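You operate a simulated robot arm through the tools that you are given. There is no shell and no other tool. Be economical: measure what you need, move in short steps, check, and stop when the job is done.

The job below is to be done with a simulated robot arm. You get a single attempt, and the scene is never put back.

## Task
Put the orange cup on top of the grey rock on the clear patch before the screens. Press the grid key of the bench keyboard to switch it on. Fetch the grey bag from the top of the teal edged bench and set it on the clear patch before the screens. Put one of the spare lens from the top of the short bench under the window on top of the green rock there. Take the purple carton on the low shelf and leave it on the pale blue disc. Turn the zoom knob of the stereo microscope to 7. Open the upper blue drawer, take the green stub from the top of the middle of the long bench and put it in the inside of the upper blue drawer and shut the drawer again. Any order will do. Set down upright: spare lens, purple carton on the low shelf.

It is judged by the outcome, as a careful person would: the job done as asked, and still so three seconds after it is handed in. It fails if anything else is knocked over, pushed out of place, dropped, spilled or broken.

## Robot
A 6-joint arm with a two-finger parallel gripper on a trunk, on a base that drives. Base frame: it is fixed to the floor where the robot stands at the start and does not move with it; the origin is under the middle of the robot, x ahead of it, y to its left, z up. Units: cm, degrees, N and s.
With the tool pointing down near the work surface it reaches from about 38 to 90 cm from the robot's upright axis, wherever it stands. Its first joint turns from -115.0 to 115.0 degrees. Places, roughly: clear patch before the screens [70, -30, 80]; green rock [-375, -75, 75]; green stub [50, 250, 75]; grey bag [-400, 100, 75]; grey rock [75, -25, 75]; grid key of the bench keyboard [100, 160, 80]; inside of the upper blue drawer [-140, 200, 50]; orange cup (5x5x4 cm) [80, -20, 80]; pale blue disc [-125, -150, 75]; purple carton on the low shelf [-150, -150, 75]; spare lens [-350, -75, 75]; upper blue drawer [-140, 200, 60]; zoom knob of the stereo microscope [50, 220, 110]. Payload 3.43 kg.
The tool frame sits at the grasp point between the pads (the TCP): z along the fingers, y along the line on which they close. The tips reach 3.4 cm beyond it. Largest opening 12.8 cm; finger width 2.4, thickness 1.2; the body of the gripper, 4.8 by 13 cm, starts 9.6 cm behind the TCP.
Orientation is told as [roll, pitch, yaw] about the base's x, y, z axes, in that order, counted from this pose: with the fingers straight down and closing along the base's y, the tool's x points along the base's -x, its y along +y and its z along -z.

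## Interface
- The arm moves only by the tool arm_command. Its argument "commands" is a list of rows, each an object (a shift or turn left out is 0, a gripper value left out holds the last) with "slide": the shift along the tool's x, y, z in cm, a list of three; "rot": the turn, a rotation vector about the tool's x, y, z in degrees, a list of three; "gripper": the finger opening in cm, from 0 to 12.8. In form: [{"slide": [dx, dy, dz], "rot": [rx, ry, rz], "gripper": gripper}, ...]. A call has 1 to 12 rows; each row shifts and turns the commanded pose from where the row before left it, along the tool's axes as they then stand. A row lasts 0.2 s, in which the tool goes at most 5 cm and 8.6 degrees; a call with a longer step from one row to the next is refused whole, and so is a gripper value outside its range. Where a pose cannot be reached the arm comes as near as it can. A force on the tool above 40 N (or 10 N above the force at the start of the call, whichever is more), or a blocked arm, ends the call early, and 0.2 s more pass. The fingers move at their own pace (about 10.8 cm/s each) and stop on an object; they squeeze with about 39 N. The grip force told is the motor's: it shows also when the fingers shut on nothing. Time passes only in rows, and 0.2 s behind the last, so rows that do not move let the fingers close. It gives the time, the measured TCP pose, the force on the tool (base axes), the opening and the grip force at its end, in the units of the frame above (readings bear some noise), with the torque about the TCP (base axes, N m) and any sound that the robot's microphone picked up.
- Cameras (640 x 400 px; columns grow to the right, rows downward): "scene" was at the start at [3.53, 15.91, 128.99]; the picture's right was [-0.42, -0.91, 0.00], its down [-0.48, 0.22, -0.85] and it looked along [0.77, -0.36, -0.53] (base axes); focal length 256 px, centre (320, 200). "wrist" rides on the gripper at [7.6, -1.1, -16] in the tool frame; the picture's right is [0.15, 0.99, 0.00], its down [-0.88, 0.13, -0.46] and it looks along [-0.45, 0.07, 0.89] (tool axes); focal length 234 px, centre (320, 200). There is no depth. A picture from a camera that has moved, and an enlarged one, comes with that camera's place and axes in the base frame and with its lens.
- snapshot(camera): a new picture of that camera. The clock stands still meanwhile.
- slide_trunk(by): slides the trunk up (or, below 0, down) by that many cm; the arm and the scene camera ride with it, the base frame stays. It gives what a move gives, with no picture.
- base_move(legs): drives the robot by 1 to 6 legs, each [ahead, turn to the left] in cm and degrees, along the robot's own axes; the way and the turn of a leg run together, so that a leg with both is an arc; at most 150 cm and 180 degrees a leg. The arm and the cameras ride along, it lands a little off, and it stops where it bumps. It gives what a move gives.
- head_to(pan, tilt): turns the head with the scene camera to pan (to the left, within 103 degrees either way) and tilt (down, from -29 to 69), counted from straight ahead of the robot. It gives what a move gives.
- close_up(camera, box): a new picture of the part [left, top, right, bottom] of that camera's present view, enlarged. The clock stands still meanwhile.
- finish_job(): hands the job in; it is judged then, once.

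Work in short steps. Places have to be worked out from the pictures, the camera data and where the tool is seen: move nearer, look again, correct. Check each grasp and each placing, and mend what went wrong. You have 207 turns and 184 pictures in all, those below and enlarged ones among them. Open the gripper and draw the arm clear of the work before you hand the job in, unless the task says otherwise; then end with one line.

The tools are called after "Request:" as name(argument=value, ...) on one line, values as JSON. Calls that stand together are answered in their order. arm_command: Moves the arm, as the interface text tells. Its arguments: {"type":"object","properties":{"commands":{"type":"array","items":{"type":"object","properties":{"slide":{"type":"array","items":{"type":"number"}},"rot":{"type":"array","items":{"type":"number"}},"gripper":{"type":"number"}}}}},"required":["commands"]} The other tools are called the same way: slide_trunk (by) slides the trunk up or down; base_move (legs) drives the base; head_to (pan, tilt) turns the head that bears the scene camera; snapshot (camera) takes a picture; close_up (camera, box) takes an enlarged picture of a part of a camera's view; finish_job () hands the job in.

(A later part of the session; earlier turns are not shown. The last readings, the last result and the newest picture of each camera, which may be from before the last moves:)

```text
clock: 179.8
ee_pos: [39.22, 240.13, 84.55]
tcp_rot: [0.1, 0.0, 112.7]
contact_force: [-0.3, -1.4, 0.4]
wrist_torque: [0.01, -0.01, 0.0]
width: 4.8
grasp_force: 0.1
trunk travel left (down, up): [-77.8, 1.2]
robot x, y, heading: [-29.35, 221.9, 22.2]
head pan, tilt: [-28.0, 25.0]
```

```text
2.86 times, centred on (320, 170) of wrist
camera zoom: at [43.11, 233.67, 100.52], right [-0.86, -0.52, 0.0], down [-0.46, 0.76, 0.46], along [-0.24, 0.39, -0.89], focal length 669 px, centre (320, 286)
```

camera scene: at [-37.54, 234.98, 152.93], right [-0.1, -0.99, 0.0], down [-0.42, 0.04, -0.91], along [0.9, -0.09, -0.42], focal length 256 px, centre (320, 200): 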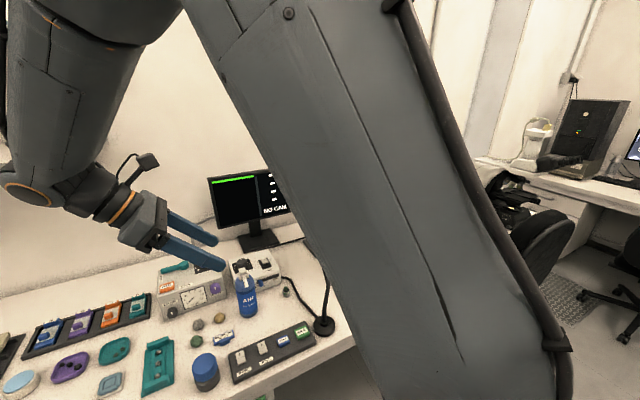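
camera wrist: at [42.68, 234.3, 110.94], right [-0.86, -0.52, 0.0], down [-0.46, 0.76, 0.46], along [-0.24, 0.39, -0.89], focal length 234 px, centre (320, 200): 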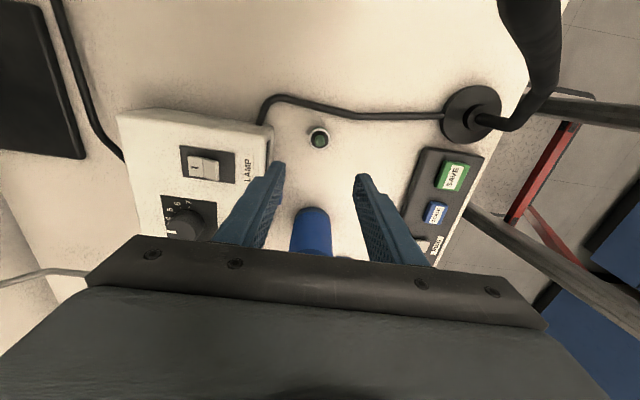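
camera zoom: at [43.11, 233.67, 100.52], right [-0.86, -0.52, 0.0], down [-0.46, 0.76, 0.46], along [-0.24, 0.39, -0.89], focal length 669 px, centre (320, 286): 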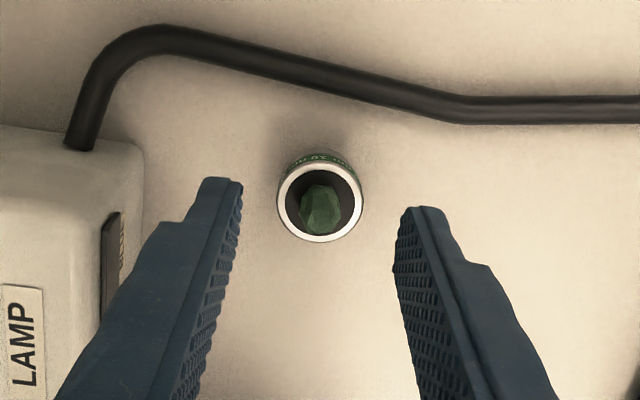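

Centred. I lower to 81.2 and close on the stub.

Request:
arm_command(commands=[{"slide": [0, 0, 2]}, {"slide": [0, 0, 1.3]}, {"gripper": 3.5}, {"gripper": 2.8}, {"gripper": 2}, {"gripper": 2}, {"gripper": 2}])

Request:
close_up(camera="wrist", box=[220, 100, 420, 240])

```text
clock: 181.4
ee_pos: [39.24, 240.02, 81.31]
tcp_rot: [0.1, 0.0, 112.7]
contact_force: [-0.2, 0.1, -0.9]
wrist_torque: [0.02, -0.04, 0.0]
width: 2.84
grasp_force: 39.0
trunk travel left (down, up): [-77.8, 1.2]
robot x, y, heading: [-29.48, 221.72, 22.4]
head pan, tilt: [-28.0, 25.0]
```

```text
2.86 times, centred on (320, 170) of wrist
camera zoom: at [43.09, 233.62, 97.22], right [-0.86, -0.52, 0.0], down [-0.46, 0.76, 0.46], along [-0.24, 0.39, -0.89], focal length 669 px, centre (320, 286)
```

zoom: 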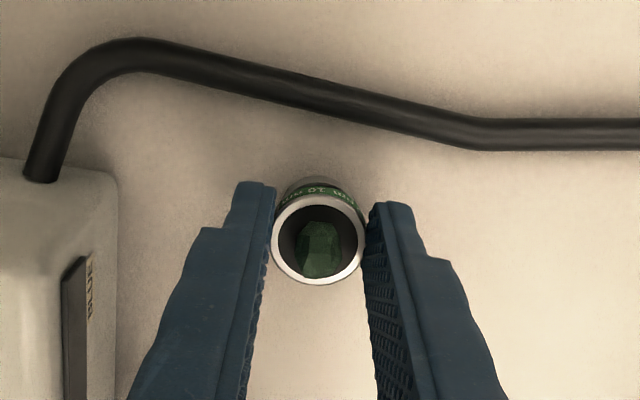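

Gripped (2.84 cm). I lift it straight up and then draw it in toward the robot; I'll park it on the island near the drawer while opening.

Request:
arm_command(commands=[{"slide": [0, 0, -3]}, {"slide": [0, 0, -4.5]}, {"slide": [0, 0, -4.5]}, {"slide": [0, 0, -4.5]}, {"slide": [0, 0, -4.5]}, {"slide": [0, 0, -4.5]}, {"slide": [-2, 4, -2]}, {"slide": [-2, 4, -2]}, {"slide": [0, 4.8, -1]}, {"slide": [0, 4.8, -1]}, {"slide": [0, 4.8, 0]}, {"slide": [0, 4.8, 0]}])

Request:
head_to(pan=103, tilt=30)

Request:
snapshot(camera="scene")

```text
clock: 184.0
ee_pos: [12.36, 233.32, 112.85]
tcp_rot: [0.1, 0.0, 112.7]
contact_force: [0.1, 0.2, -0.9]
wrist_torque: [0.02, 0.05, -0.02]
width: 2.79
grasp_force: 39.0
trunk travel left (down, up): [-77.8, 1.2]
robot x, y, heading: [-29.3, 222.02, 22.2]
head pan, tilt: [-28.0, 25.0]
```

```text
clock: 186.2
ee_pos: [12.51, 233.33, 112.83]
tcp_rot: [0.1, 0.0, 112.7]
contact_force: [0.7, 0.9, -1.5]
wrist_torque: [0.0, -0.02, 0.04]
width: 2.87
grasp_force: 38.9
trunk travel left (down, up): [-77.8, 1.2]
robot x, y, heading: [-29.0, 221.68, 22.2]
head pan, tilt: [103.0, 30.0]
```

```text
84 pictures are left
camera scene: at [-51.92, 243.31, 152.13], right [0.82, 0.58, 0.0], down [0.29, -0.41, -0.87], along [-0.5, 0.71, -0.5], focal length 256 px, centre (320, 200)
```

scene: 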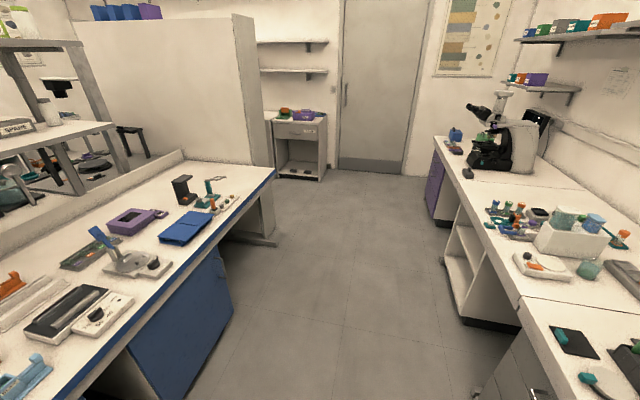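

I back to mid-aisle and turn to face the island.

Request:
base_move(legs=[[-24, 0], [0, 90], [0, 90]])

Request:
head_to(pan=-5, tilt=42)

Request:
snapshot(camera="scene")

```text
clock: 195.7
ee_pos: [-92.32, 199.63, 112.96]
tcp_rot: [0.1, 0.1, -64.7]
contact_force: [0.2, 1.1, -0.8]
wrist_torque: [0.01, 0.01, 0.04]
width: 2.84
grasp_force: 39.5
trunk travel left (down, up): [-77.8, 1.2]
robot x, y, heading: [-50.99, 212.47, -155.1]
head pan, tilt: [103.0, 30.0]
```

```text
clock: 197.5
ee_pos: [-92.33, 199.44, 112.96]
tcp_rot: [0.1, -0.1, -64.9]
contact_force: [-0.1, 0.5, 0.1]
wrist_torque: [-0.04, 0.0, -0.01]
width: 2.82
grasp_force: 39.1
trunk travel left (down, up): [-77.8, 1.2]
robot x, y, heading: [-51.36, 212.87, -155.5]
head pan, tilt: [-5.0, 42.0]
```

```text
83 pictures are left
camera scene: at [-40.77, 197.04, 150.31], right [-0.34, 0.94, 0.0], down [0.63, 0.23, -0.74], along [-0.7, -0.25, -0.67], focal length 256 px, centre (320, 200)
```

scene: 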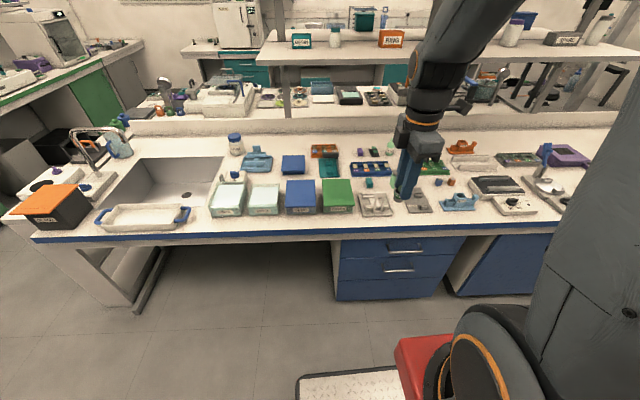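

The upper blue drawer with its handle is below the front edge at a≈239. I'll park the stub on the clear front strip of the island at about (-122,219.6).

Request:
arm_command(commands=[{"slide": [3.85, -2.3, 0]}, {"slide": [3.85, -2.3, 0]}, {"slide": [3.85, -2.3, 0]}, {"slide": [3.85, -2.3, 0]}, {"slide": [3.85, -2.3, 0]}, {"slide": [3.85, -2.3, 0]}, {"slide": [3.85, -2.3, 0]}, {"slide": [3.85, -2.3, 0]}])

Request:
arm_command(commands=[{"slide": [0, 0, 4.5]}, {"slide": [0, 0, 4.5]}, {"slide": [0, 0, 4.5]}, {"slide": [0, 0, 4.5]}, {"slide": [0, 0, 4.5]}])

Request:
snapshot(camera="wrist")

Request:
snapshot(camera="scene")

```text
clock: 199.3
ee_pos: [-122.07, 219.49, 112.84]
tcp_rot: [0.1, 0.0, -64.8]
contact_force: [1.1, -0.3, 0.5]
wrist_torque: [0.01, 0.04, 0.03]
width: 2.83
grasp_force: 38.6
trunk travel left (down, up): [-77.8, 1.2]
robot x, y, heading: [-51.21, 212.57, -155.1]
head pan, tilt: [-5.0, 42.0]
```

```text
clock: 200.5
ee_pos: [-122.22, 219.36, 90.48]
tcp_rot: [0.1, 0.1, -64.9]
contact_force: [0.4, -0.3, -0.1]
wrist_torque: [-0.01, 0.01, 0.02]
width: 2.78
grasp_force: 38.9
trunk travel left (down, up): [-77.8, 1.2]
robot x, y, heading: [-51.38, 212.5, -155.3]
head pan, tilt: [-5.0, 42.0]
```

```text
82 pictures are left
camera wrist: at [-126.59, 225.79, 106.39], right [0.83, 0.55, 0.0], down [0.49, -0.74, 0.46], along [0.25, -0.38, -0.89], focal length 234 px, centre (320, 200)
```

wrist: 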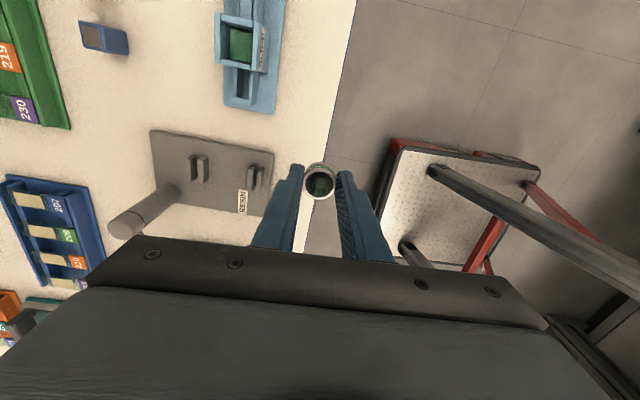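

```text
81 pictures are left
camera scene: at [-40.74, 197.06, 150.3], right [-0.34, 0.94, 0.0], down [0.63, 0.23, -0.74], along [-0.7, -0.25, -0.67], focal length 256 px, centre (320, 200)
```

scene: 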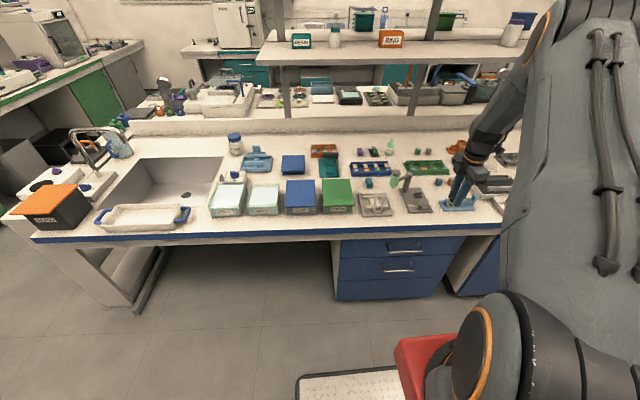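

The stub hangs right over the edge (edge at n≈-27.3), so I shift 4 cm inward to the gap between the trays, then look again.

Request:
arm_command(commands=[{"slide": [-0.9, -3.96, 0]}, {"slide": [0, 0, 3]}, {"slide": [0, 0, 2.5]}])

Request:
snapshot(camera="wrist")

```text
clock: 201.3
ee_pos: [-125.25, 217.16, 84.97]
tcp_rot: [0.1, 0.0, -64.9]
contact_force: [0.8, 0.4, -0.6]
wrist_torque: [0.0, 0.02, 0.02]
width: 2.83
grasp_force: 39.0
trunk travel left (down, up): [-77.8, 1.2]
robot x, y, heading: [-51.33, 212.42, -155.2]
head pan, tilt: [-5.0, 42.0]
```

```text
80 pictures are left
camera wrist: at [-129.76, 223.53, 100.87], right [0.83, 0.55, 0.0], down [0.49, -0.74, 0.46], along [0.25, -0.38, -0.89], focal length 234 px, centre (320, 200)
```

wrist: 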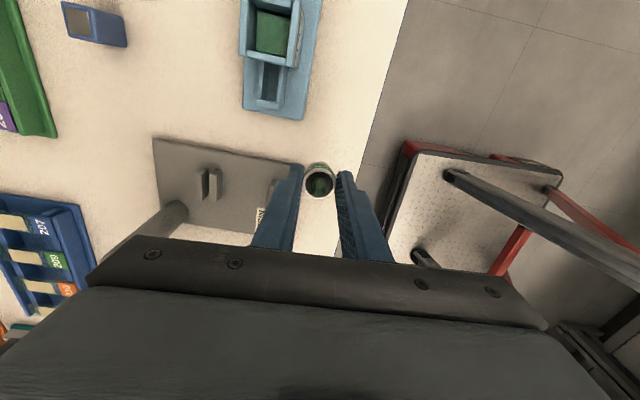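

The left finger would overlap the grey plate's corner, so I shift 1.8 cm along and 1 cm toward the edge, then lower to contact.

Request:
arm_command(commands=[{"slide": [1.8, 1.0, 0]}, {"slide": [0, 0, 1.5]}, {"slide": [0, 0, 1]}, {"slide": [0, 0, 0.4]}])

Request:
snapshot(camera="wrist")

```text
clock: 202.3
ee_pos: [-125.2, 219.23, 81.98]
tcp_rot: [0.1, 0.0, -64.8]
contact_force: [-0.4, -1.3, -0.9]
wrist_torque: [0.04, 0.01, -0.02]
width: 2.82
grasp_force: 39.0
trunk travel left (down, up): [-77.8, 1.2]
robot x, y, heading: [-51.16, 212.79, -155.2]
head pan, tilt: [-5.0, 42.0]
```

```text
79 pictures are left
camera wrist: at [-129.53, 225.65, 97.87], right [0.83, 0.55, 0.0], down [0.49, -0.74, 0.46], along [0.25, -0.38, -0.89], focal length 234 px, centre (320, 200)
```

wrist: 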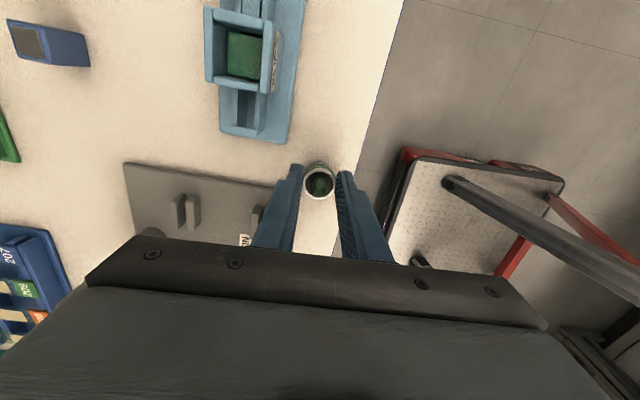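

Good clearance now. I lower in 0.3 cm steps to feel the surface.

Request:
arm_command(commands=[{"slide": [0, 0, 0.3]}, {"slide": [0, 0, 0.3]}])

Request:
arm_command(commands=[{"slide": [0, 0, 0.3]}])

```text
clock: 202.9
ee_pos: [-125.04, 219.22, 81.43]
tcp_rot: [0.1, 0.0, -64.9]
contact_force: [-0.1, 0.7, -0.3]
wrist_torque: [-0.02, 0.01, 0.02]
width: 2.84
grasp_force: 38.5
trunk travel left (down, up): [-77.8, 1.2]
robot x, y, heading: [-51.13, 212.5, -155.3]
head pan, tilt: [-5.0, 42.0]
```

```text
clock: 203.3
ee_pos: [-125.05, 219.13, 81.28]
tcp_rot: [0.0, 0.0, -64.8]
contact_force: [5.0, 0.4, 14.0]
wrist_torque: [-0.05, -0.25, -0.01]
width: 2.82
grasp_force: 38.9
trunk travel left (down, up): [-77.8, 1.2]
robot x, y, heading: [-51.45, 212.91, -155.0]
head pan, tilt: [-5.0, 42.0]
```

Contact at 81.3. I ease, open and rise.

Request:
arm_command(commands=[{"slide": [0, 0, -0.1]}, {"gripper": 3.3}, {"gripper": 4.2}, {"gripper": 4.2}, {"slide": [0, 0, -3]}, {"slide": [0, 0, -4]}, {"slide": [0, 0, -4]}, {"slide": [0, 0, -4]}, {"slide": [0, 0, -4]}])

Request:
snapshot(camera="wrist")

Request:
close_up(camera="scene", box=[310, 225, 470, 310])

```text
clock: 205.3
ee_pos: [-125.15, 219.13, 100.11]
tcp_rot: [0.3, 0.0, -64.9]
contact_force: [-0.7, -0.6, -0.2]
wrist_torque: [-0.03, -0.02, 0.0]
width: 4.16
grasp_force: 0.0
trunk travel left (down, up): [-77.8, 1.2]
robot x, y, heading: [-51.29, 212.52, -155.5]
head pan, tilt: [-5.0, 42.0]
```

```text
78 pictures are left
camera wrist: at [-129.53, 225.57, 116.04], right [0.83, 0.55, 0.0], down [0.49, -0.74, 0.46], along [0.25, -0.38, -0.89], focal length 234 px, centre (320, 200)
```

wrist: 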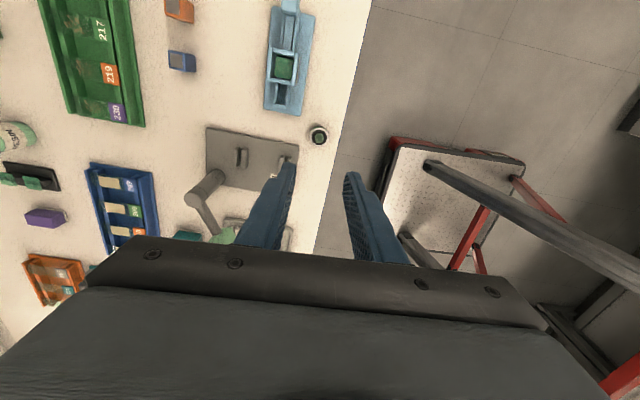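

```text
4.00 times, centred on (390, 268) of scene
camera zoom: at [-40.81, 197.06, 150.31], right [-0.34, 0.94, 0.0], down [0.63, 0.23, -0.74], along [-0.7, -0.25, -0.67], focal length 1023 px, centre (40, -70)
```

zoom: 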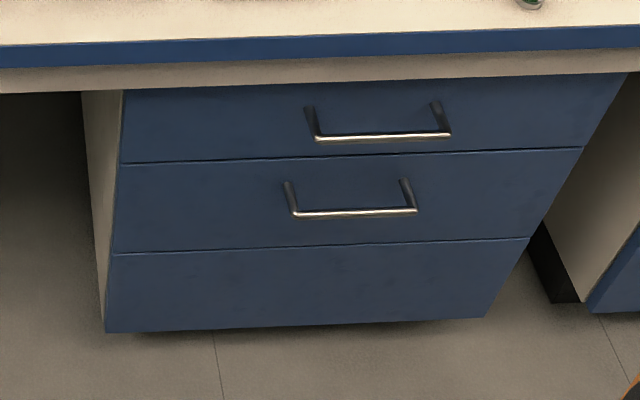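

The stub stands upright on the island. Now the drawer: I retract, back the base 10 cm, lower the trunk, and tilt the tool 60° toward the drawer so the fingers close vertically around the bar.

Request:
arm_command(commands=[{"slide": [0, 4.5, 0], "gripper": 6}, {"slide": [0, 4.5, 0]}, {"slide": [0, 4.5, 0]}, {"slide": [0, 4.5, 0]}, {"slide": [0, 4.5, 0]}, {"slide": [0, 4.5, 0]}])

Request:
base_move(legs=[[-11, 0]])

Request:
slide_trunk(by=-33)

Request:
arm_command(commands=[{"rot": [8.5, 0, 0]}, {"rot": [8.5, 0, 0]}, {"rot": [8.5, 0, 0]}, {"rot": [8.5, 0, 0]}, {"rot": [8.5, 0, 0]}, {"rot": [8.5, 0, 0]}, {"rot": [8.5, 0, 0]}])

Request:
snapshot(camera="wrist")

Request:
snapshot(camera="scene")

```text
clock: 206.7
ee_pos: [-100.87, 230.37, 100.16]
tcp_rot: [0.2, 0.0, -64.8]
contact_force: [-0.2, -0.4, 0.7]
wrist_torque: [0.03, -0.06, 0.0]
width: 5.99
grasp_force: 0.1
trunk travel left (down, up): [-77.8, 1.2]
robot x, y, heading: [-51.09, 212.39, -155.1]
head pan, tilt: [-5.0, 42.0]
```

```text
clock: 207.9
ee_pos: [-91.02, 234.96, 100.06]
tcp_rot: [0.0, 0.0, -64.9]
contact_force: [0.5, 0.3, 0.2]
wrist_torque: [0.06, -0.02, 0.0]
width: 6.01
grasp_force: 0.1
trunk travel left (down, up): [-77.8, 1.2]
robot x, y, heading: [-41.21, 217.18, -155.1]
head pan, tilt: [-5.0, 42.0]
```

```text
clock: 211.2
ee_pos: [-90.98, 234.96, 67.0]
tcp_rot: [0.1, 0.0, -64.7]
contact_force: [-0.6, 0.0, -0.2]
wrist_torque: [0.02, 0.03, 0.0]
width: 5.99
grasp_force: 0.0
trunk travel left (down, up): [-44.8, 34.2]
robot x, y, heading: [-41.39, 217.41, -155.2]
head pan, tilt: [-5.0, 42.0]
```

```text
clock: 212.8
ee_pos: [-90.97, 234.87, 67.05]
tcp_rot: [-10.6, 0.1, -65.0]
contact_force: [0.0, 0.4, 0.3]
wrist_torque: [0.01, -0.02, 0.0]
width: 6.01
grasp_force: 0.0
out of reach, approached as far as the arm can: row 2, 3, 4, 5, 6, 7
trunk travel left (down, up): [-44.8, 34.2]
robot x, y, heading: [-41.31, 217.33, -155.3]
head pan, tilt: [-5.0, 42.0]
```

```text
76 pictures are left
camera wrist: at [-92.67, 242.63, 82.98], right [0.82, 0.54, -0.18], down [0.56, -0.71, 0.42], along [0.1, -0.45, -0.89], focal length 234 px, centre (320, 200)
```

wrist: 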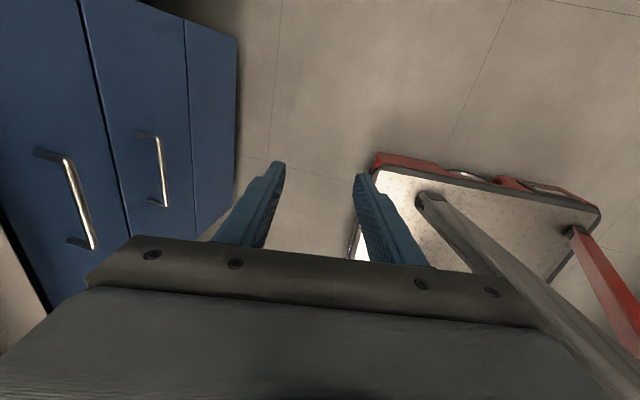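

```text
75 pictures are left
camera scene: at [-39.17, 197.8, 117.31], right [-0.34, 0.94, 0.0], down [0.63, 0.23, -0.74], along [-0.7, -0.25, -0.67], focal length 256 px, centre (320, 200)
```

scene: 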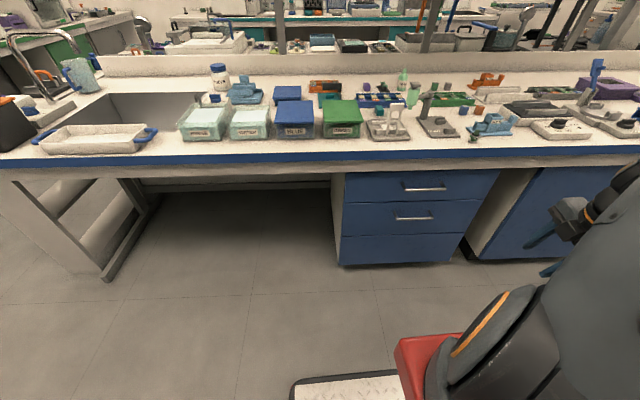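

The tilt isn't reachable this close in, but it should be farther out. Handle triangulates to (-116.2,209.1,60.4). I move the commanded pose toward it.

Request:
arm_command(commands=[{"slide": [-2.37, -1.85, 2.82]}, {"slide": [-2.37, -1.85, 2.82]}, {"slide": [-2.37, -1.85, 2.82]}, {"slide": [-2.37, -1.85, 2.82]}, {"slide": [-2.37, -1.85, 2.82]}, {"slide": [-2.37, -1.85, 2.82]}])

Request:
snapshot(camera="wrist")

```text
clock: 214.2
ee_pos: [-99.8, 216.02, 54.49]
tcp_rot: [-10.0, 0.1, -64.9]
contact_force: [-0.6, 0.6, 0.6]
wrist_torque: [-0.03, 0.02, 0.02]
width: 5.98
grasp_force: 0.0
out of reach, approached as far as the arm can: row 3, 4, 5, 6
trunk travel left (down, up): [-44.8, 34.2]
robot x, y, heading: [-41.22, 217.66, -155.1]
head pan, tilt: [-5.0, 42.0]
```

```text
74 pictures are left
camera wrist: at [-101.71, 223.58, 70.27], right [0.82, 0.54, -0.17], down [0.56, -0.71, 0.43], along [0.11, -0.45, -0.89], focal length 234 px, centre (320, 200)
```

wrist: 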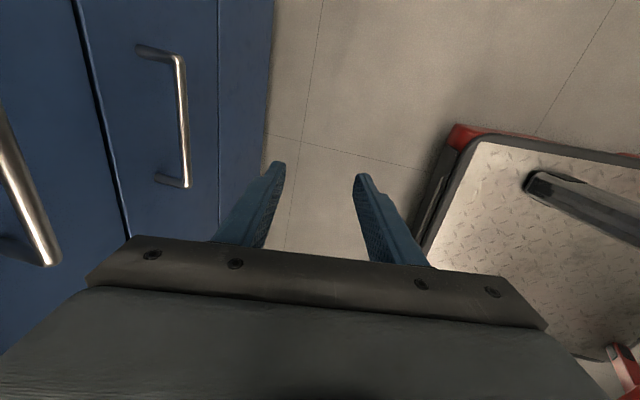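

That orientation hits a joint limit; the forward-tilt one I used before works. I level the tool, raise it, turn it to face the island, then tilt forward.

Request:
arm_command(commands=[{"rot": [-5, 0, 0]}, {"rot": [-5, 0, 0]}, {"slide": [0, 0, -4.5]}, {"slide": [0, 0, -4.5]}, {"slide": [0, 0, -4.5]}, {"slide": [0, 0, -4.5]}])

Request:
arm_command(commands=[{"rot": [0, 0, 8.5]}, {"rot": [0, 0, 8.5]}, {"rot": [0, 0, 8.5]}, {"rot": [0, 0, 8.5]}, {"rot": [0, 0, 8.5]}, {"rot": [0, 0, 8.5]}, {"rot": [0, 0, 8.5]}, {"rot": [0, 0, 8.5]}, {"rot": [0, 0, 8.5]}, {"rot": [0, 0, 8.5]}, {"rot": [0, 0, 7.5]}])

Request:
arm_command(commands=[{"rot": [0, -8.5, 0]}, {"rot": [0, -8.5, 0]}, {"rot": [0, -8.5, 0]}, {"rot": [0, -8.5, 0]}, {"rot": [0, -8.5, 0]}, {"rot": [0, -8.5, 0]}, {"rot": [0, -8.5, 0]}])

Request:
snapshot(camera="wrist")

```text
clock: 215.6
ee_pos: [-99.73, 216.19, 72.81]
tcp_rot: [-0.6, 0.0, -65.0]
contact_force: [-0.4, -0.4, 0.0]
wrist_torque: [-0.02, -0.03, -0.01]
width: 6.01
grasp_force: 0.0
trunk travel left (down, up): [-44.8, 34.2]
robot x, y, heading: [-41.22, 217.46, -155.1]
head pan, tilt: [-5.0, 42.0]
```

```text
clock: 218.0
ee_pos: [-99.57, 216.09, 72.54]
tcp_rot: [0.0, -0.7, -157.6]
contact_force: [-0.6, -0.4, 0.4]
wrist_torque: [0.02, -0.02, 0.01]
width: 5.99
grasp_force: 0.1
trunk travel left (down, up): [-44.8, 34.2]
robot x, y, heading: [-41.41, 217.39, -155.4]
head pan, tilt: [-5.0, 42.0]
```

```text
clock: 219.6
ee_pos: [-100.95, 216.81, 74.51]
tcp_rot: [1.5, -59.9, -158.7]
contact_force: [0.5, -0.7, 0.1]
wrist_torque: [-0.01, -0.03, -0.05]
width: 6.01
grasp_force: 0.1
out of reach, approached as far as the arm can: row 7
trunk travel left (down, up): [-44.8, 34.2]
robot x, y, heading: [-41.4, 217.45, -155.2]
head pan, tilt: [-5.0, 42.0]
```

```text
73 pictures are left
camera wrist: at [-85.21, 224.7, 75.92], right [0.45, -0.89, -0.11], down [0.0, -0.13, 0.99], along [-0.89, -0.45, -0.06], focal length 234 px, centre (320, 200)
```

wrist: 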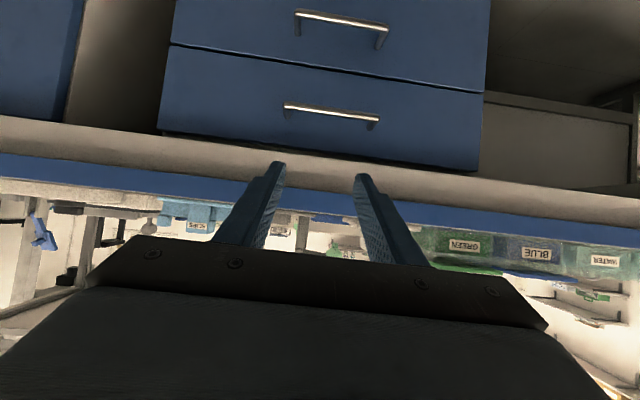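

The view (upside down) shows the upper drawer's handle ahead. I roll the tool 90° so the fingers close vertically.

Request:
arm_command(commands=[{"rot": [0, 0, -8.5]}, {"rot": [0, 0, -8.5]}, {"rot": [0, 0, -8.5]}, {"rot": [0, 0, -8.5]}, {"rot": [0, 0, -8.5]}, {"rot": [0, 0, -8.5]}, {"rot": [0, 0, -8.5]}, {"rot": [0, 0, -8.5]}, {"rot": [0, 0, -8.5]}, {"rot": [0, 0, -8.5]}, {"rot": [0, 0, -5]}])

Request:
snapshot(camera="wrist")

```text
clock: 222.0
ee_pos: [-110.57, 219.62, 112.33]
tcp_rot: [-58.9, -0.4, -67.9]
contact_force: [-0.2, -0.8, -0.1]
wrist_torque: [-0.03, 0.02, 0.02]
width: 6.0
grasp_force: 0.0
out of reach, approached as far as the arm can: row 1, 2, 3, 4, 5, 6, 7, 8, 9, 10, 11
trunk travel left (down, up): [-44.8, 34.2]
robot x, y, heading: [-41.74, 217.57, -155.2]
head pan, tilt: [-5.0, 42.0]
```

```text
72 pictures are left
camera wrist: at [-101.33, 231.66, 121.43], right [0.42, 0.32, -0.85], down [0.75, -0.64, 0.13], along [-0.5, -0.69, -0.52], focal length 234 px, centre (320, 200)
```

wrist: 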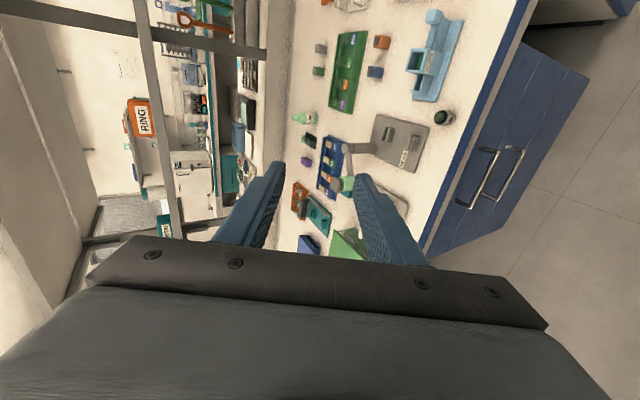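

Too close for that posture, so the arm drifted upward (nothing touched). I back the base 16 cm for more room and come down on the handle from there.

Request:
base_move(legs=[[-15, 0]])

Request:
arm_command(commands=[{"slide": [-1, 4.2, 2.2]}, {"slide": [-1, 4.2, 2.2]}, {"slide": [-1, 4.2, 2.2]}, {"slide": [-1, 4.2, 2.2]}, {"slide": [-1, 4.2, 2.2]}])

```text
clock: 223.3
ee_pos: [-96.75, 225.84, 112.31]
tcp_rot: [-58.9, -0.4, -68.1]
contact_force: [0.2, 0.2, -0.5]
wrist_torque: [0.0, 0.0, -0.02]
width: 6.0
grasp_force: 0.1
trunk travel left (down, up): [-44.8, 34.2]
robot x, y, heading: [-27.7, 223.83, -155.1]
head pan, tilt: [-5.0, 42.0]
```

```text
clock: 224.5
ee_pos: [-95.46, 215.52, 106.26]
tcp_rot: [-56.9, -0.6, -68.7]
contact_force: [0.0, -0.4, -0.5]
wrist_torque: [0.0, -0.03, 0.0]
width: 5.95
grasp_force: 0.0
out of reach, approached as far as the arm can: row 1, 2, 3, 4, 5
trunk travel left (down, up): [-44.8, 34.2]
robot x, y, heading: [-27.99, 223.62, -155.3]
head pan, tilt: [-5.0, 42.0]
```

Still limited — probably the last wrist joint. I rotate the roll back through zero to the other side and see which rows are reachable.

Request:
arm_command(commands=[{"rot": [0, 0, 8.5]}, {"rot": [0, 0, 8.5]}, {"rot": [0, 0, 8.5]}, {"rot": [0, 0, 8.5]}, {"rot": [0, 0, 8.5]}, {"rot": [0, 0, 8.5]}, {"rot": [0, 0, 8.5]}, {"rot": [0, 0, 8.5]}, {"rot": [0, 0, 8.5]}, {"rot": [0, 0, 8.5]}, {"rot": [0, 0, 8.5]}])

Request:
arm_command(commands=[{"rot": [0, 0, 8.5]}, {"rot": [0, 0, 8.5]}, {"rot": [0, 0, 8.5]}, {"rot": [0, 0, 8.5]}, {"rot": [0, 0, 8.5]}, {"rot": [0, 0, 8.5]}, {"rot": [0, 0, 8.5]}, {"rot": [0, 0, 8.5]}, {"rot": [0, 0, 8.5]}, {"rot": [0, 0, 8.5]}])

```text
clock: 226.9
ee_pos: [-95.59, 215.54, 105.92]
tcp_rot: [6.7, -58.5, -165.6]
contact_force: [0.6, -0.6, 0.5]
wrist_torque: [0.03, -0.01, -0.02]
width: 6.02
grasp_force: 0.1
trunk travel left (down, up): [-44.8, 34.2]
robot x, y, heading: [-27.32, 223.77, -155.1]
head pan, tilt: [-5.0, 42.0]
```

```text
clock: 229.1
ee_pos: [-95.52, 215.67, 105.88]
tcp_rot: [59.0, -0.8, 112.6]
contact_force: [-0.6, -0.3, 0.7]
wrist_torque: [-0.02, -0.02, 0.03]
width: 5.98
grasp_force: 0.1
trunk travel left (down, up): [-44.8, 34.2]
robot x, y, heading: [-27.65, 223.68, -155.1]
head pan, tilt: [-5.0, 42.0]
```

All reachable on this side. Now I come down toward the handle.

Request:
arm_command(commands=[{"slide": [-0.22, -3.51, 3.22]}, {"slide": [-0.22, -3.51, 3.22]}, {"slide": [-0.22, -3.51, 3.22]}, {"slide": [-0.22, -3.51, 3.22]}, {"slide": [-0.22, -3.51, 3.22]}, {"slide": [-0.22, -3.51, 3.22]}, {"slide": [-0.22, -3.51, 3.22]}, {"slide": [-0.22, -3.51, 3.22]}])

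Request:
snapshot(camera="wrist")

```text
clock: 230.9
ee_pos: [-103.08, 214.99, 68.82]
tcp_rot: [58.8, -0.9, 112.9]
contact_force: [0.2, 0.5, 0.5]
wrist_torque: [0.02, -0.03, 0.01]
width: 6.01
grasp_force: 0.2
trunk travel left (down, up): [-44.8, 34.2]
robot x, y, heading: [-27.54, 223.88, -155.2]
head pan, tilt: [-5.0, 42.0]
```

```text
71 pictures are left
camera wrist: at [-87.16, 213.51, 75.87], right [-0.41, -0.35, 0.84], down [-0.04, 0.93, 0.36], along [-0.91, 0.11, -0.4], focal length 234 px, centre (320, 200)
```

wrist: 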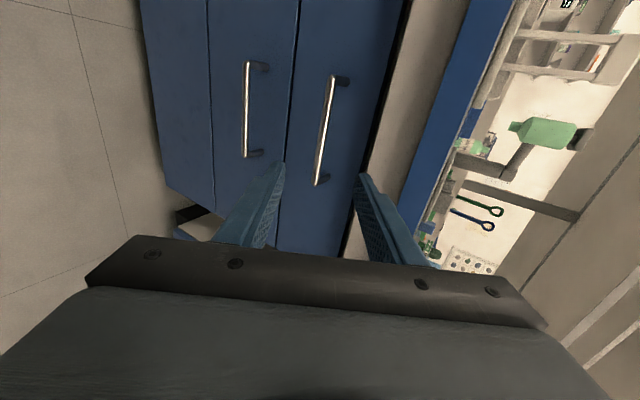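

Handle at about (-116.2,208,60.3). I approach 10 cm along the tool and check alignment.

Request:
arm_command(commands=[{"slide": [0.3, 0.1, 3.4], "gripper": 5.5}, {"slide": [0.3, 0.1, 3.3]}, {"slide": [0.3, 0.1, 3.3]}])

Request:
snapshot(camera="wrist")

```text
clock: 231.7
ee_pos: [-111.04, 210.72, 63.55]
tcp_rot: [58.9, -0.9, 112.9]
contact_force: [0.0, 0.3, 0.5]
wrist_torque: [0.03, -0.03, 0.02]
width: 5.5
grasp_force: 0.1
trunk travel left (down, up): [-44.8, 34.2]
robot x, y, heading: [-27.79, 223.7, -155.0]
head pan, tilt: [-5.0, 42.0]
```

```text
70 pictures are left
camera wrist: at [-95.02, 209.23, 70.72], right [-0.41, -0.35, 0.84], down [-0.04, 0.93, 0.36], along [-0.91, 0.11, -0.4], focal length 234 px, centre (320, 200)
```

wrist: 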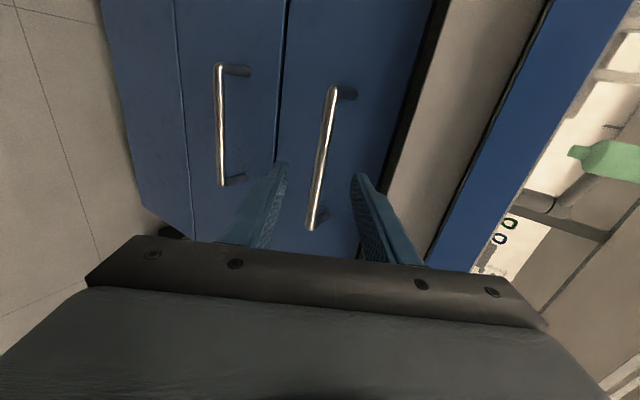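

The bar lies right between the fingers. I advance 5.5 cm and close.

Request:
arm_command(commands=[{"slide": [0, 0, 2.5]}, {"slide": [0, 0, 2]}, {"slide": [0, 0, 1]}, {"gripper": 3}, {"gripper": 1}, {"gripper": 0.5}, {"gripper": 0.5}])

Request:
snapshot(camera="wrist")

```text
clock: 232.6
ee_pos: [-115.3, 208.9, 60.89]
tcp_rot: [58.9, -0.9, 113.0]
contact_force: [-0.7, -0.2, -0.1]
wrist_torque: [-0.03, 0.04, -0.01]
width: 3.02
grasp_force: 0.1
trunk travel left (down, up): [-44.8, 34.2]
robot x, y, heading: [-27.74, 223.9, -155.1]
head pan, tilt: [-5.0, 42.0]
stopped in row 4: the force on the tool passed its limit at 51 N (the readings are from after the stop); the commanded pose is now the measured one
```

```text
69 pictures are left
camera wrist: at [-99.36, 207.49, 68.06], right [-0.41, -0.35, 0.84], down [-0.04, 0.93, 0.36], along [-0.91, 0.11, -0.4], focal length 234 px, centre (320, 200)
```

wrist: 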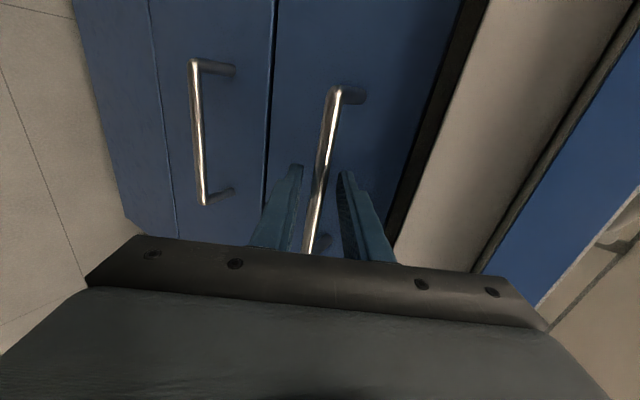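

A brief force spike, now relieved. I back off 0.5 cm and close gradually.

Request:
arm_command(commands=[{"slide": [0, 0, -0.5]}, {"gripper": 2.5}, {"gripper": 2}, {"gripper": 1.6}, {"gripper": 1.2}, {"gripper": 0.9}, {"gripper": 0.6}])

```text
clock: 234.2
ee_pos: [-114.9, 209.23, 61.15]
tcp_rot: [58.8, -1.0, 112.8]
contact_force: [8.1, 2.2, -10.6]
wrist_torque: [-0.08, -0.16, -0.15]
width: 1.36
grasp_force: 6.8
trunk travel left (down, up): [-44.8, 34.2]
robot x, y, heading: [-27.91, 223.96, -155.0]
head pan, tilt: [-5.0, 42.0]
```

Request:
arm_command(commands=[{"gripper": 0.4}, {"gripper": 0.4}, {"gripper": 0.4}])

Request:
close_up(camera="wrist", box=[240, 60, 420, 260])

```text
clock: 235.0
ee_pos: [-115.04, 209.16, 61.26]
tcp_rot: [58.8, -0.9, 112.8]
contact_force: [13.7, 3.9, -13.6]
wrist_torque: [-0.06, -0.31, -0.14]
width: 1.46
grasp_force: 9.3
trunk travel left (down, up): [-44.8, 34.2]
robot x, y, heading: [-27.46, 223.27, -155.2]
head pan, tilt: [-5.0, 42.0]
```

```text
2.00 times, centred on (330, 160) of wrist
camera zoom: at [-98.95, 207.74, 68.36], right [-0.41, -0.35, 0.84], down [-0.04, 0.93, 0.36], along [-0.91, 0.11, -0.4], focal length 468 px, centre (300, 280)
```

zoom: 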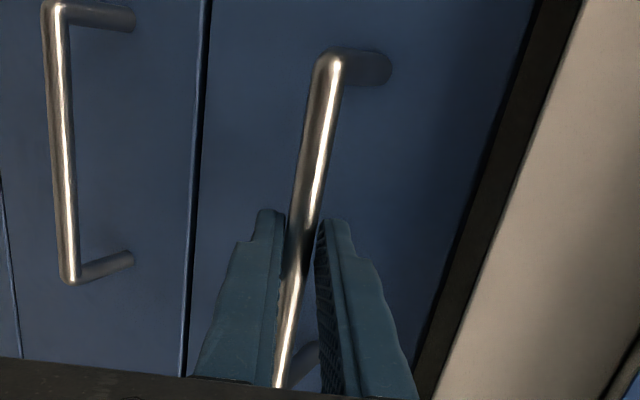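

The grip is off-centre; I shift 0.3 cm along the closing line and squeeze.

Request:
arm_command(commands=[{"slide": [0, -0.2, 0], "gripper": 0}, {"slide": [0, -0.15, 0]}, {"slide": [0, 0, 0]}, {"slide": [0, 0, 0]}])

```text
clock: 236.0
ee_pos: [-114.73, 209.24, 61.08]
tcp_rot: [59.2, -0.9, 112.8]
contact_force: [11.5, 6.4, 2.5]
wrist_torque: [-0.76, -0.36, -0.68]
width: 1.2
grasp_force: 45.1
trunk travel left (down, up): [-44.8, 34.2]
robot x, y, heading: [-27.5, 223.78, -155.2]
head pan, tilt: [-5.0, 42.0]
```

Firmly gripped (1.2 cm bar). I pull straight out (+n).

Request:
arm_command(commands=[{"slide": [0, -0.5, -0.86]}, {"slide": [0, -0.77, -1.29]}, {"slide": [0, -0.77, -1.29]}, {"slide": [0, -0.77, -1.29]}])

Request:
snapshot(camera="scene")

```text
clock: 237.0
ee_pos: [-109.69, 211.33, 61.0]
tcp_rot: [59.1, -0.9, 112.8]
contact_force: [-3.3, 7.6, 2.2]
wrist_torque: [-0.39, -0.19, -1.51]
width: 1.19
grasp_force: 44.6
trunk travel left (down, up): [-44.8, 34.2]
robot x, y, heading: [-27.51, 223.75, -155.2]
head pan, tilt: [-5.0, 42.0]
```

```text
67 pictures are left
camera scene: at [-25.46, 204.17, 117.31], right [-0.34, 0.94, 0.0], down [0.63, 0.23, -0.74], along [-0.7, -0.25, -0.67], focal length 256 px, centre (320, 200)
```

scene: 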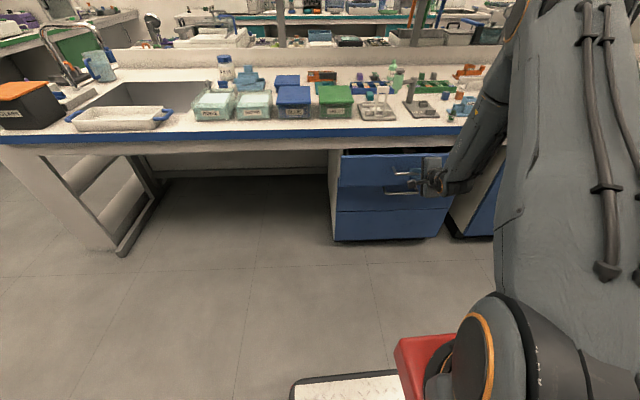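

The upper drawer slides out. I keep pulling another 15 cm.

Request:
arm_command(commands=[{"slide": [0, -0.77, -1.29]}, {"slide": [0, -0.77, -1.29]}, {"slide": [0, -0.77, -1.29]}, {"slide": [0, -0.77, -1.29]}, {"slide": [0, -0.77, -1.29]}, {"slide": [0, -0.77, -1.29]}, {"slide": [0, -0.77, -1.29]}, {"slide": [0, -0.77, -1.29]}, {"slide": [0, -0.77, -1.29]}, {"slide": [0, -0.77, -1.29]}])

Request:
snapshot(camera="scene")

```text
clock: 239.2
ee_pos: [-95.83, 217.06, 61.08]
tcp_rot: [58.9, -0.9, 113.0]
contact_force: [3.4, -7.0, 0.7]
wrist_torque: [-0.85, -0.33, -0.69]
width: 1.17
grasp_force: 44.9
trunk travel left (down, up): [-44.8, 34.2]
robot x, y, heading: [-27.56, 224.13, -155.3]
head pan, tilt: [-5.0, 42.0]
```

```text
66 pictures are left
camera scene: at [-25.43, 204.14, 117.31], right [-0.34, 0.94, 0.0], down [0.63, 0.23, -0.74], along [-0.7, -0.25, -0.67], focal length 256 px, centre (320, 200)
```

scene: 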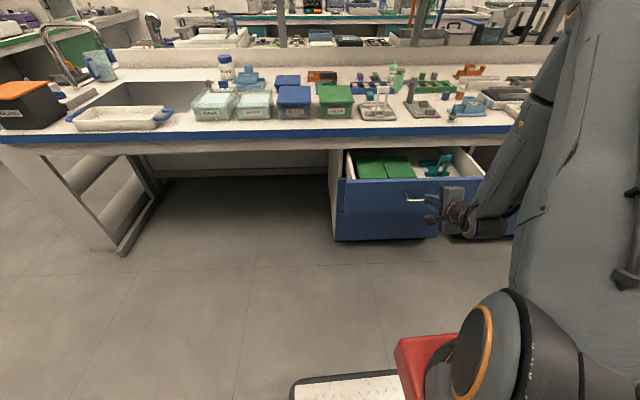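

The drawer is open about 20 cm. I release the bar and back away along the tool axis.

Request:
arm_command(commands=[{"gripper": 2.5}, {"gripper": 4.5}, {"gripper": 5}, {"slide": [0, 0, -2]}, {"slide": [0, 0, -3]}, {"slide": [0, 1, -3]}, {"slide": [0, 3, -3]}, {"slide": [0, 4, -2]}, {"slide": [0, 4, -2]}, {"slide": [0, 4, -2]}])

Request:
close_up(camera="scene", box=[325, 130, 525, 250])

```text
clock: 241.4
ee_pos: [-89.98, 219.37, 83.74]
tcp_rot: [58.9, -1.0, 112.8]
contact_force: [-1.1, 0.8, -0.1]
wrist_torque: [-0.01, 0.03, 0.01]
width: 5.0
grasp_force: 0.0
trunk travel left (down, up): [-44.8, 34.2]
robot x, y, heading: [-27.9, 223.85, -155.1]
head pan, tilt: [-5.0, 42.0]
```

```text
3.20 times, centred on (425, 190) of scene
camera zoom: at [-25.49, 204.16, 117.31], right [-0.34, 0.94, 0.0], down [0.63, 0.23, -0.74], along [-0.7, -0.25, -0.67], focal length 818 px, centre (-16, 232)
```

zoom: 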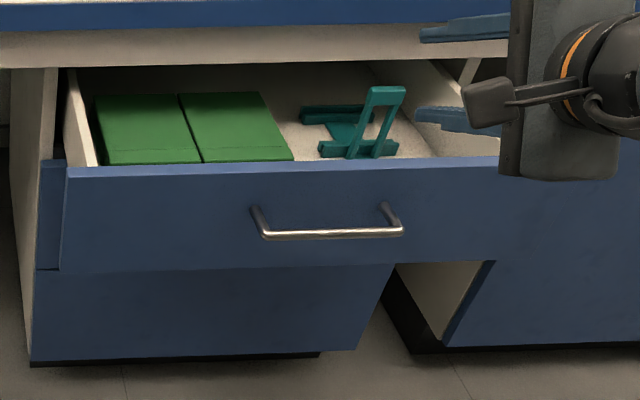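

I set the tool upright and raise it, then bring the base 14 cm forward to reach the stub.

Request:
arm_command(commands=[{"rot": [8.43, 0, 0]}, {"rot": [8.43, 0, 0]}, {"rot": [8.43, 0, 0]}, {"rot": [8.43, 0, 0]}, {"rot": [8.43, 0, 0]}, {"rot": [8.43, 0, 0]}, {"rot": [8.4, 0, 0]}, {"slide": [0, 0, -4.5]}, {"slide": [0, 0, -4.5]}, {"slide": [0, 0, -4.5]}])

Request:
slide_trunk(by=8)

Request:
base_move(legs=[[14, 0]])

```text
clock: 243.6
ee_pos: [-89.98, 219.01, 97.33]
tcp_rot: [0.0, -0.9, 112.7]
contact_force: [-0.3, 0.7, -0.4]
wrist_torque: [-0.01, -0.01, -0.01]
width: 5.0
grasp_force: 0.0
trunk travel left (down, up): [-44.8, 34.2]
robot x, y, heading: [-27.51, 223.66, -155.0]
head pan, tilt: [-5.0, 42.0]
```

```text
clock: 244.8
ee_pos: [-89.88, 219.12, 105.02]
tcp_rot: [0.1, -0.8, 112.9]
contact_force: [0.6, 0.2, 0.5]
wrist_torque: [0.0, 0.02, -0.04]
width: 5.02
grasp_force: 0.1
trunk travel left (down, up): [-52.8, 26.2]
robot x, y, heading: [-27.7, 223.81, -155.3]
head pan, tilt: [-5.0, 42.0]
```

```text
clock: 246.1
ee_pos: [-102.57, 213.33, 105.09]
tcp_rot: [0.0, -0.9, 112.8]
contact_force: [-0.6, 0.3, 0.0]
wrist_torque: [-0.01, -0.01, -0.01]
width: 4.98
grasp_force: 0.1
trunk travel left (down, up): [-52.8, 26.2]
robot x, y, heading: [-40.1, 217.81, -155.4]
head pan, tilt: [-5.0, 42.0]
```

Over to the stub, descending to 92.

Request:
arm_command(commands=[{"rot": [0, 0.9, 0]}, {"slide": [-2.81, 3.7, 0]}, {"slide": [-2.81, 3.7, 0]}, {"slide": [-2.81, 3.7, 0]}, {"slide": [-2.81, 3.7, 0]}, {"slide": [-2.81, 3.7, 0]}, {"slide": [0, 0, 4.5]}, {"slide": [0, 0, 4.5]}, {"slide": [0, 0, 4]}])

Request:
snapshot(camera="wrist")

```text
clock: 248.1
ee_pos: [-125.14, 219.16, 91.99]
tcp_rot: [0.0, 0.0, 112.8]
contact_force: [0.1, 0.4, -0.3]
wrist_torque: [0.01, 0.05, -0.01]
width: 5.0
grasp_force: 0.0
trunk travel left (down, up): [-52.8, 26.2]
robot x, y, heading: [-39.97, 217.64, -155.7]
head pan, tilt: [-5.0, 42.0]
```

```text
64 pictures are left
camera wrist: at [-121.33, 212.77, 107.85], right [-0.86, -0.52, 0.0], down [-0.46, 0.76, 0.46], along [-0.24, 0.39, -0.89], focal length 234 px, centre (320, 200)
```

wrist: 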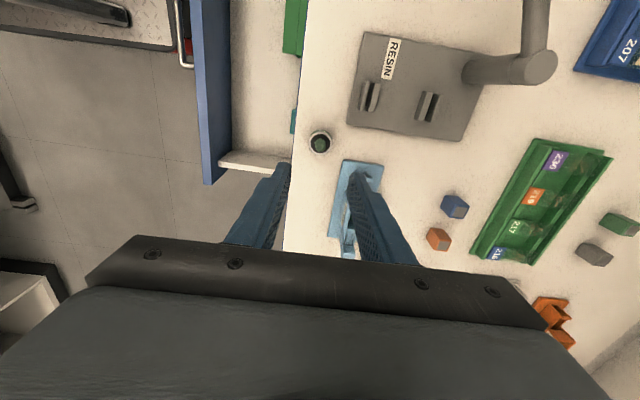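

Stub is right under. I narrow to 4.2 cm, lower and grip it.

Request:
arm_command(commands=[{"slide": [0.3, 0, 3], "gripper": 4.2}, {"slide": [0, 0, 4]}, {"slide": [0, 0, 2.5]}, {"slide": [0, 0, 1]}, {"gripper": 3.2}, {"gripper": 2.6}, {"gripper": 2}, {"gripper": 2}, {"gripper": 2}])

```text
clock: 250.1
ee_pos: [-124.99, 218.92, 81.46]
tcp_rot: [0.0, 0.0, 112.8]
contact_force: [0.1, 0.1, 1.0]
wrist_torque: [-0.02, 0.01, 0.03]
width: 2.82
grasp_force: 39.3
trunk travel left (down, up): [-52.8, 26.2]
robot x, y, heading: [-40.37, 218.11, -155.5]
head pan, tilt: [-5.0, 42.0]
```

Gripped again. I lift and move over the open drawer.

Request:
arm_command(commands=[{"slide": [0, 0, -4]}, {"slide": [0, 0, -4.5]}, {"slide": [0, 0, -4.5]}, {"slide": [0, -4.5, 0]}, {"slide": [0, -4.5, 0]}, {"slide": [2, -4, 0]}])

Request:
snapshot(camera="wrist")

```text
clock: 251.5
ee_pos: [-112.23, 222.11, 94.38]
tcp_rot: [0.0, 0.0, 112.8]
contact_force: [-0.4, 0.1, -0.5]
wrist_torque: [0.01, -0.02, 0.01]
width: 2.82
grasp_force: 38.9
trunk travel left (down, up): [-52.8, 26.2]
robot x, y, heading: [-40.0, 217.92, -154.9]
head pan, tilt: [-5.0, 42.0]
```

```text
63 pictures are left
camera wrist: at [-108.37, 215.63, 110.31], right [-0.86, -0.52, 0.0], down [-0.46, 0.76, 0.46], along [-0.24, 0.39, -0.89], focal length 234 px, centre (320, 200)
```

wrist: 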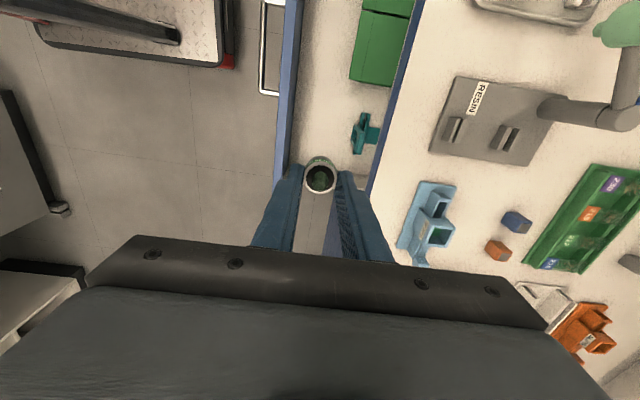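

I'd bump the drawer front with the hand's width in this orientation, so I turn the tool 90° (closing along the drawer) and position over the free front-centre area.

Request:
arm_command(commands=[{"rot": [0, 0, -8.5]}, {"rot": [0, 0, -8.5]}, {"rot": [0, 0, -8.5]}, {"rot": [0, 0, -8.5]}, {"rot": [0, 0, -8.5]}, {"rot": [0, 0, -8.5]}, {"rot": [0, 0, -8.5]}, {"rot": [0, 0, -8.5]}, {"rot": [0, 0, -8.5]}, {"rot": [0, 0, -8.5]}, {"slide": [-0.4, 3.1, 0], "rot": [0, 0, -5]}, {"slide": [-0.4, 3.1, 0]}])

Request:
arm_command(commands=[{"slide": [0, 0, 4.5]}, {"slide": [0, 0, 4.5]}, {"slide": [0, 0, 4.5]}, {"slide": [0, 0, 4.5]}])

Request:
snapshot(camera="wrist")

Request:
close_up(camera="scene", box=[340, 150, 560, 290])

```text
clock: 254.1
ee_pos: [-110.83, 215.74, 94.54]
tcp_rot: [0.0, 0.0, -157.1]
contact_force: [-0.1, -0.1, -0.2]
wrist_torque: [-0.03, -0.01, 0.0]
width: 2.81
grasp_force: 39.2
trunk travel left (down, up): [-52.8, 26.2]
robot x, y, heading: [-40.11, 217.92, -155.2]
head pan, tilt: [-5.0, 42.0]
```

```text
clock: 255.1
ee_pos: [-110.67, 215.88, 76.74]
tcp_rot: [0.1, 0.1, -157.2]
contact_force: [0.5, -0.5, -0.1]
wrist_torque: [-0.01, 0.0, -0.01]
width: 2.8
grasp_force: 38.8
trunk travel left (down, up): [-52.8, 26.2]
robot x, y, heading: [-40.42, 217.77, -155.1]
head pan, tilt: [-5.0, 42.0]
```

```text
62 pictures are left
camera wrist: at [-104.24, 219.96, 92.55], right [0.52, -0.86, 0.0], down [-0.76, -0.46, 0.46], along [-0.39, -0.24, -0.89], focal length 234 px, centre (320, 200)
```

wrist: 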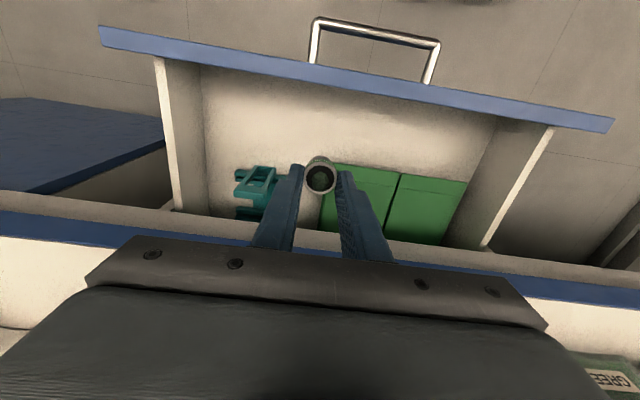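

```text
2.86 times, centred on (450, 220) of scene
camera zoom: at [-36.1, 199.22, 125.31], right [-0.34, 0.94, 0.0], down [0.63, 0.22, -0.74], along [-0.7, -0.25, -0.67], focal length 731 px, centre (-51, 143)
```

zoom: 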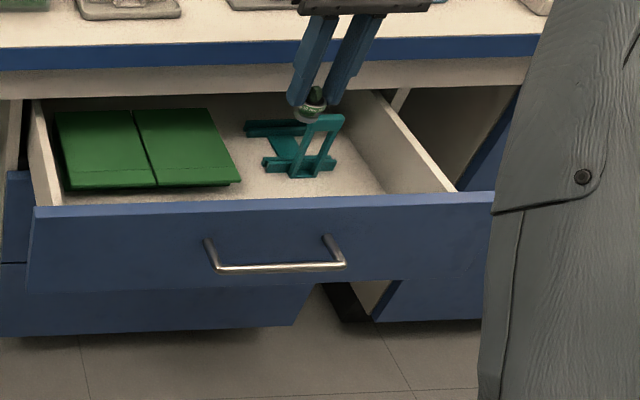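

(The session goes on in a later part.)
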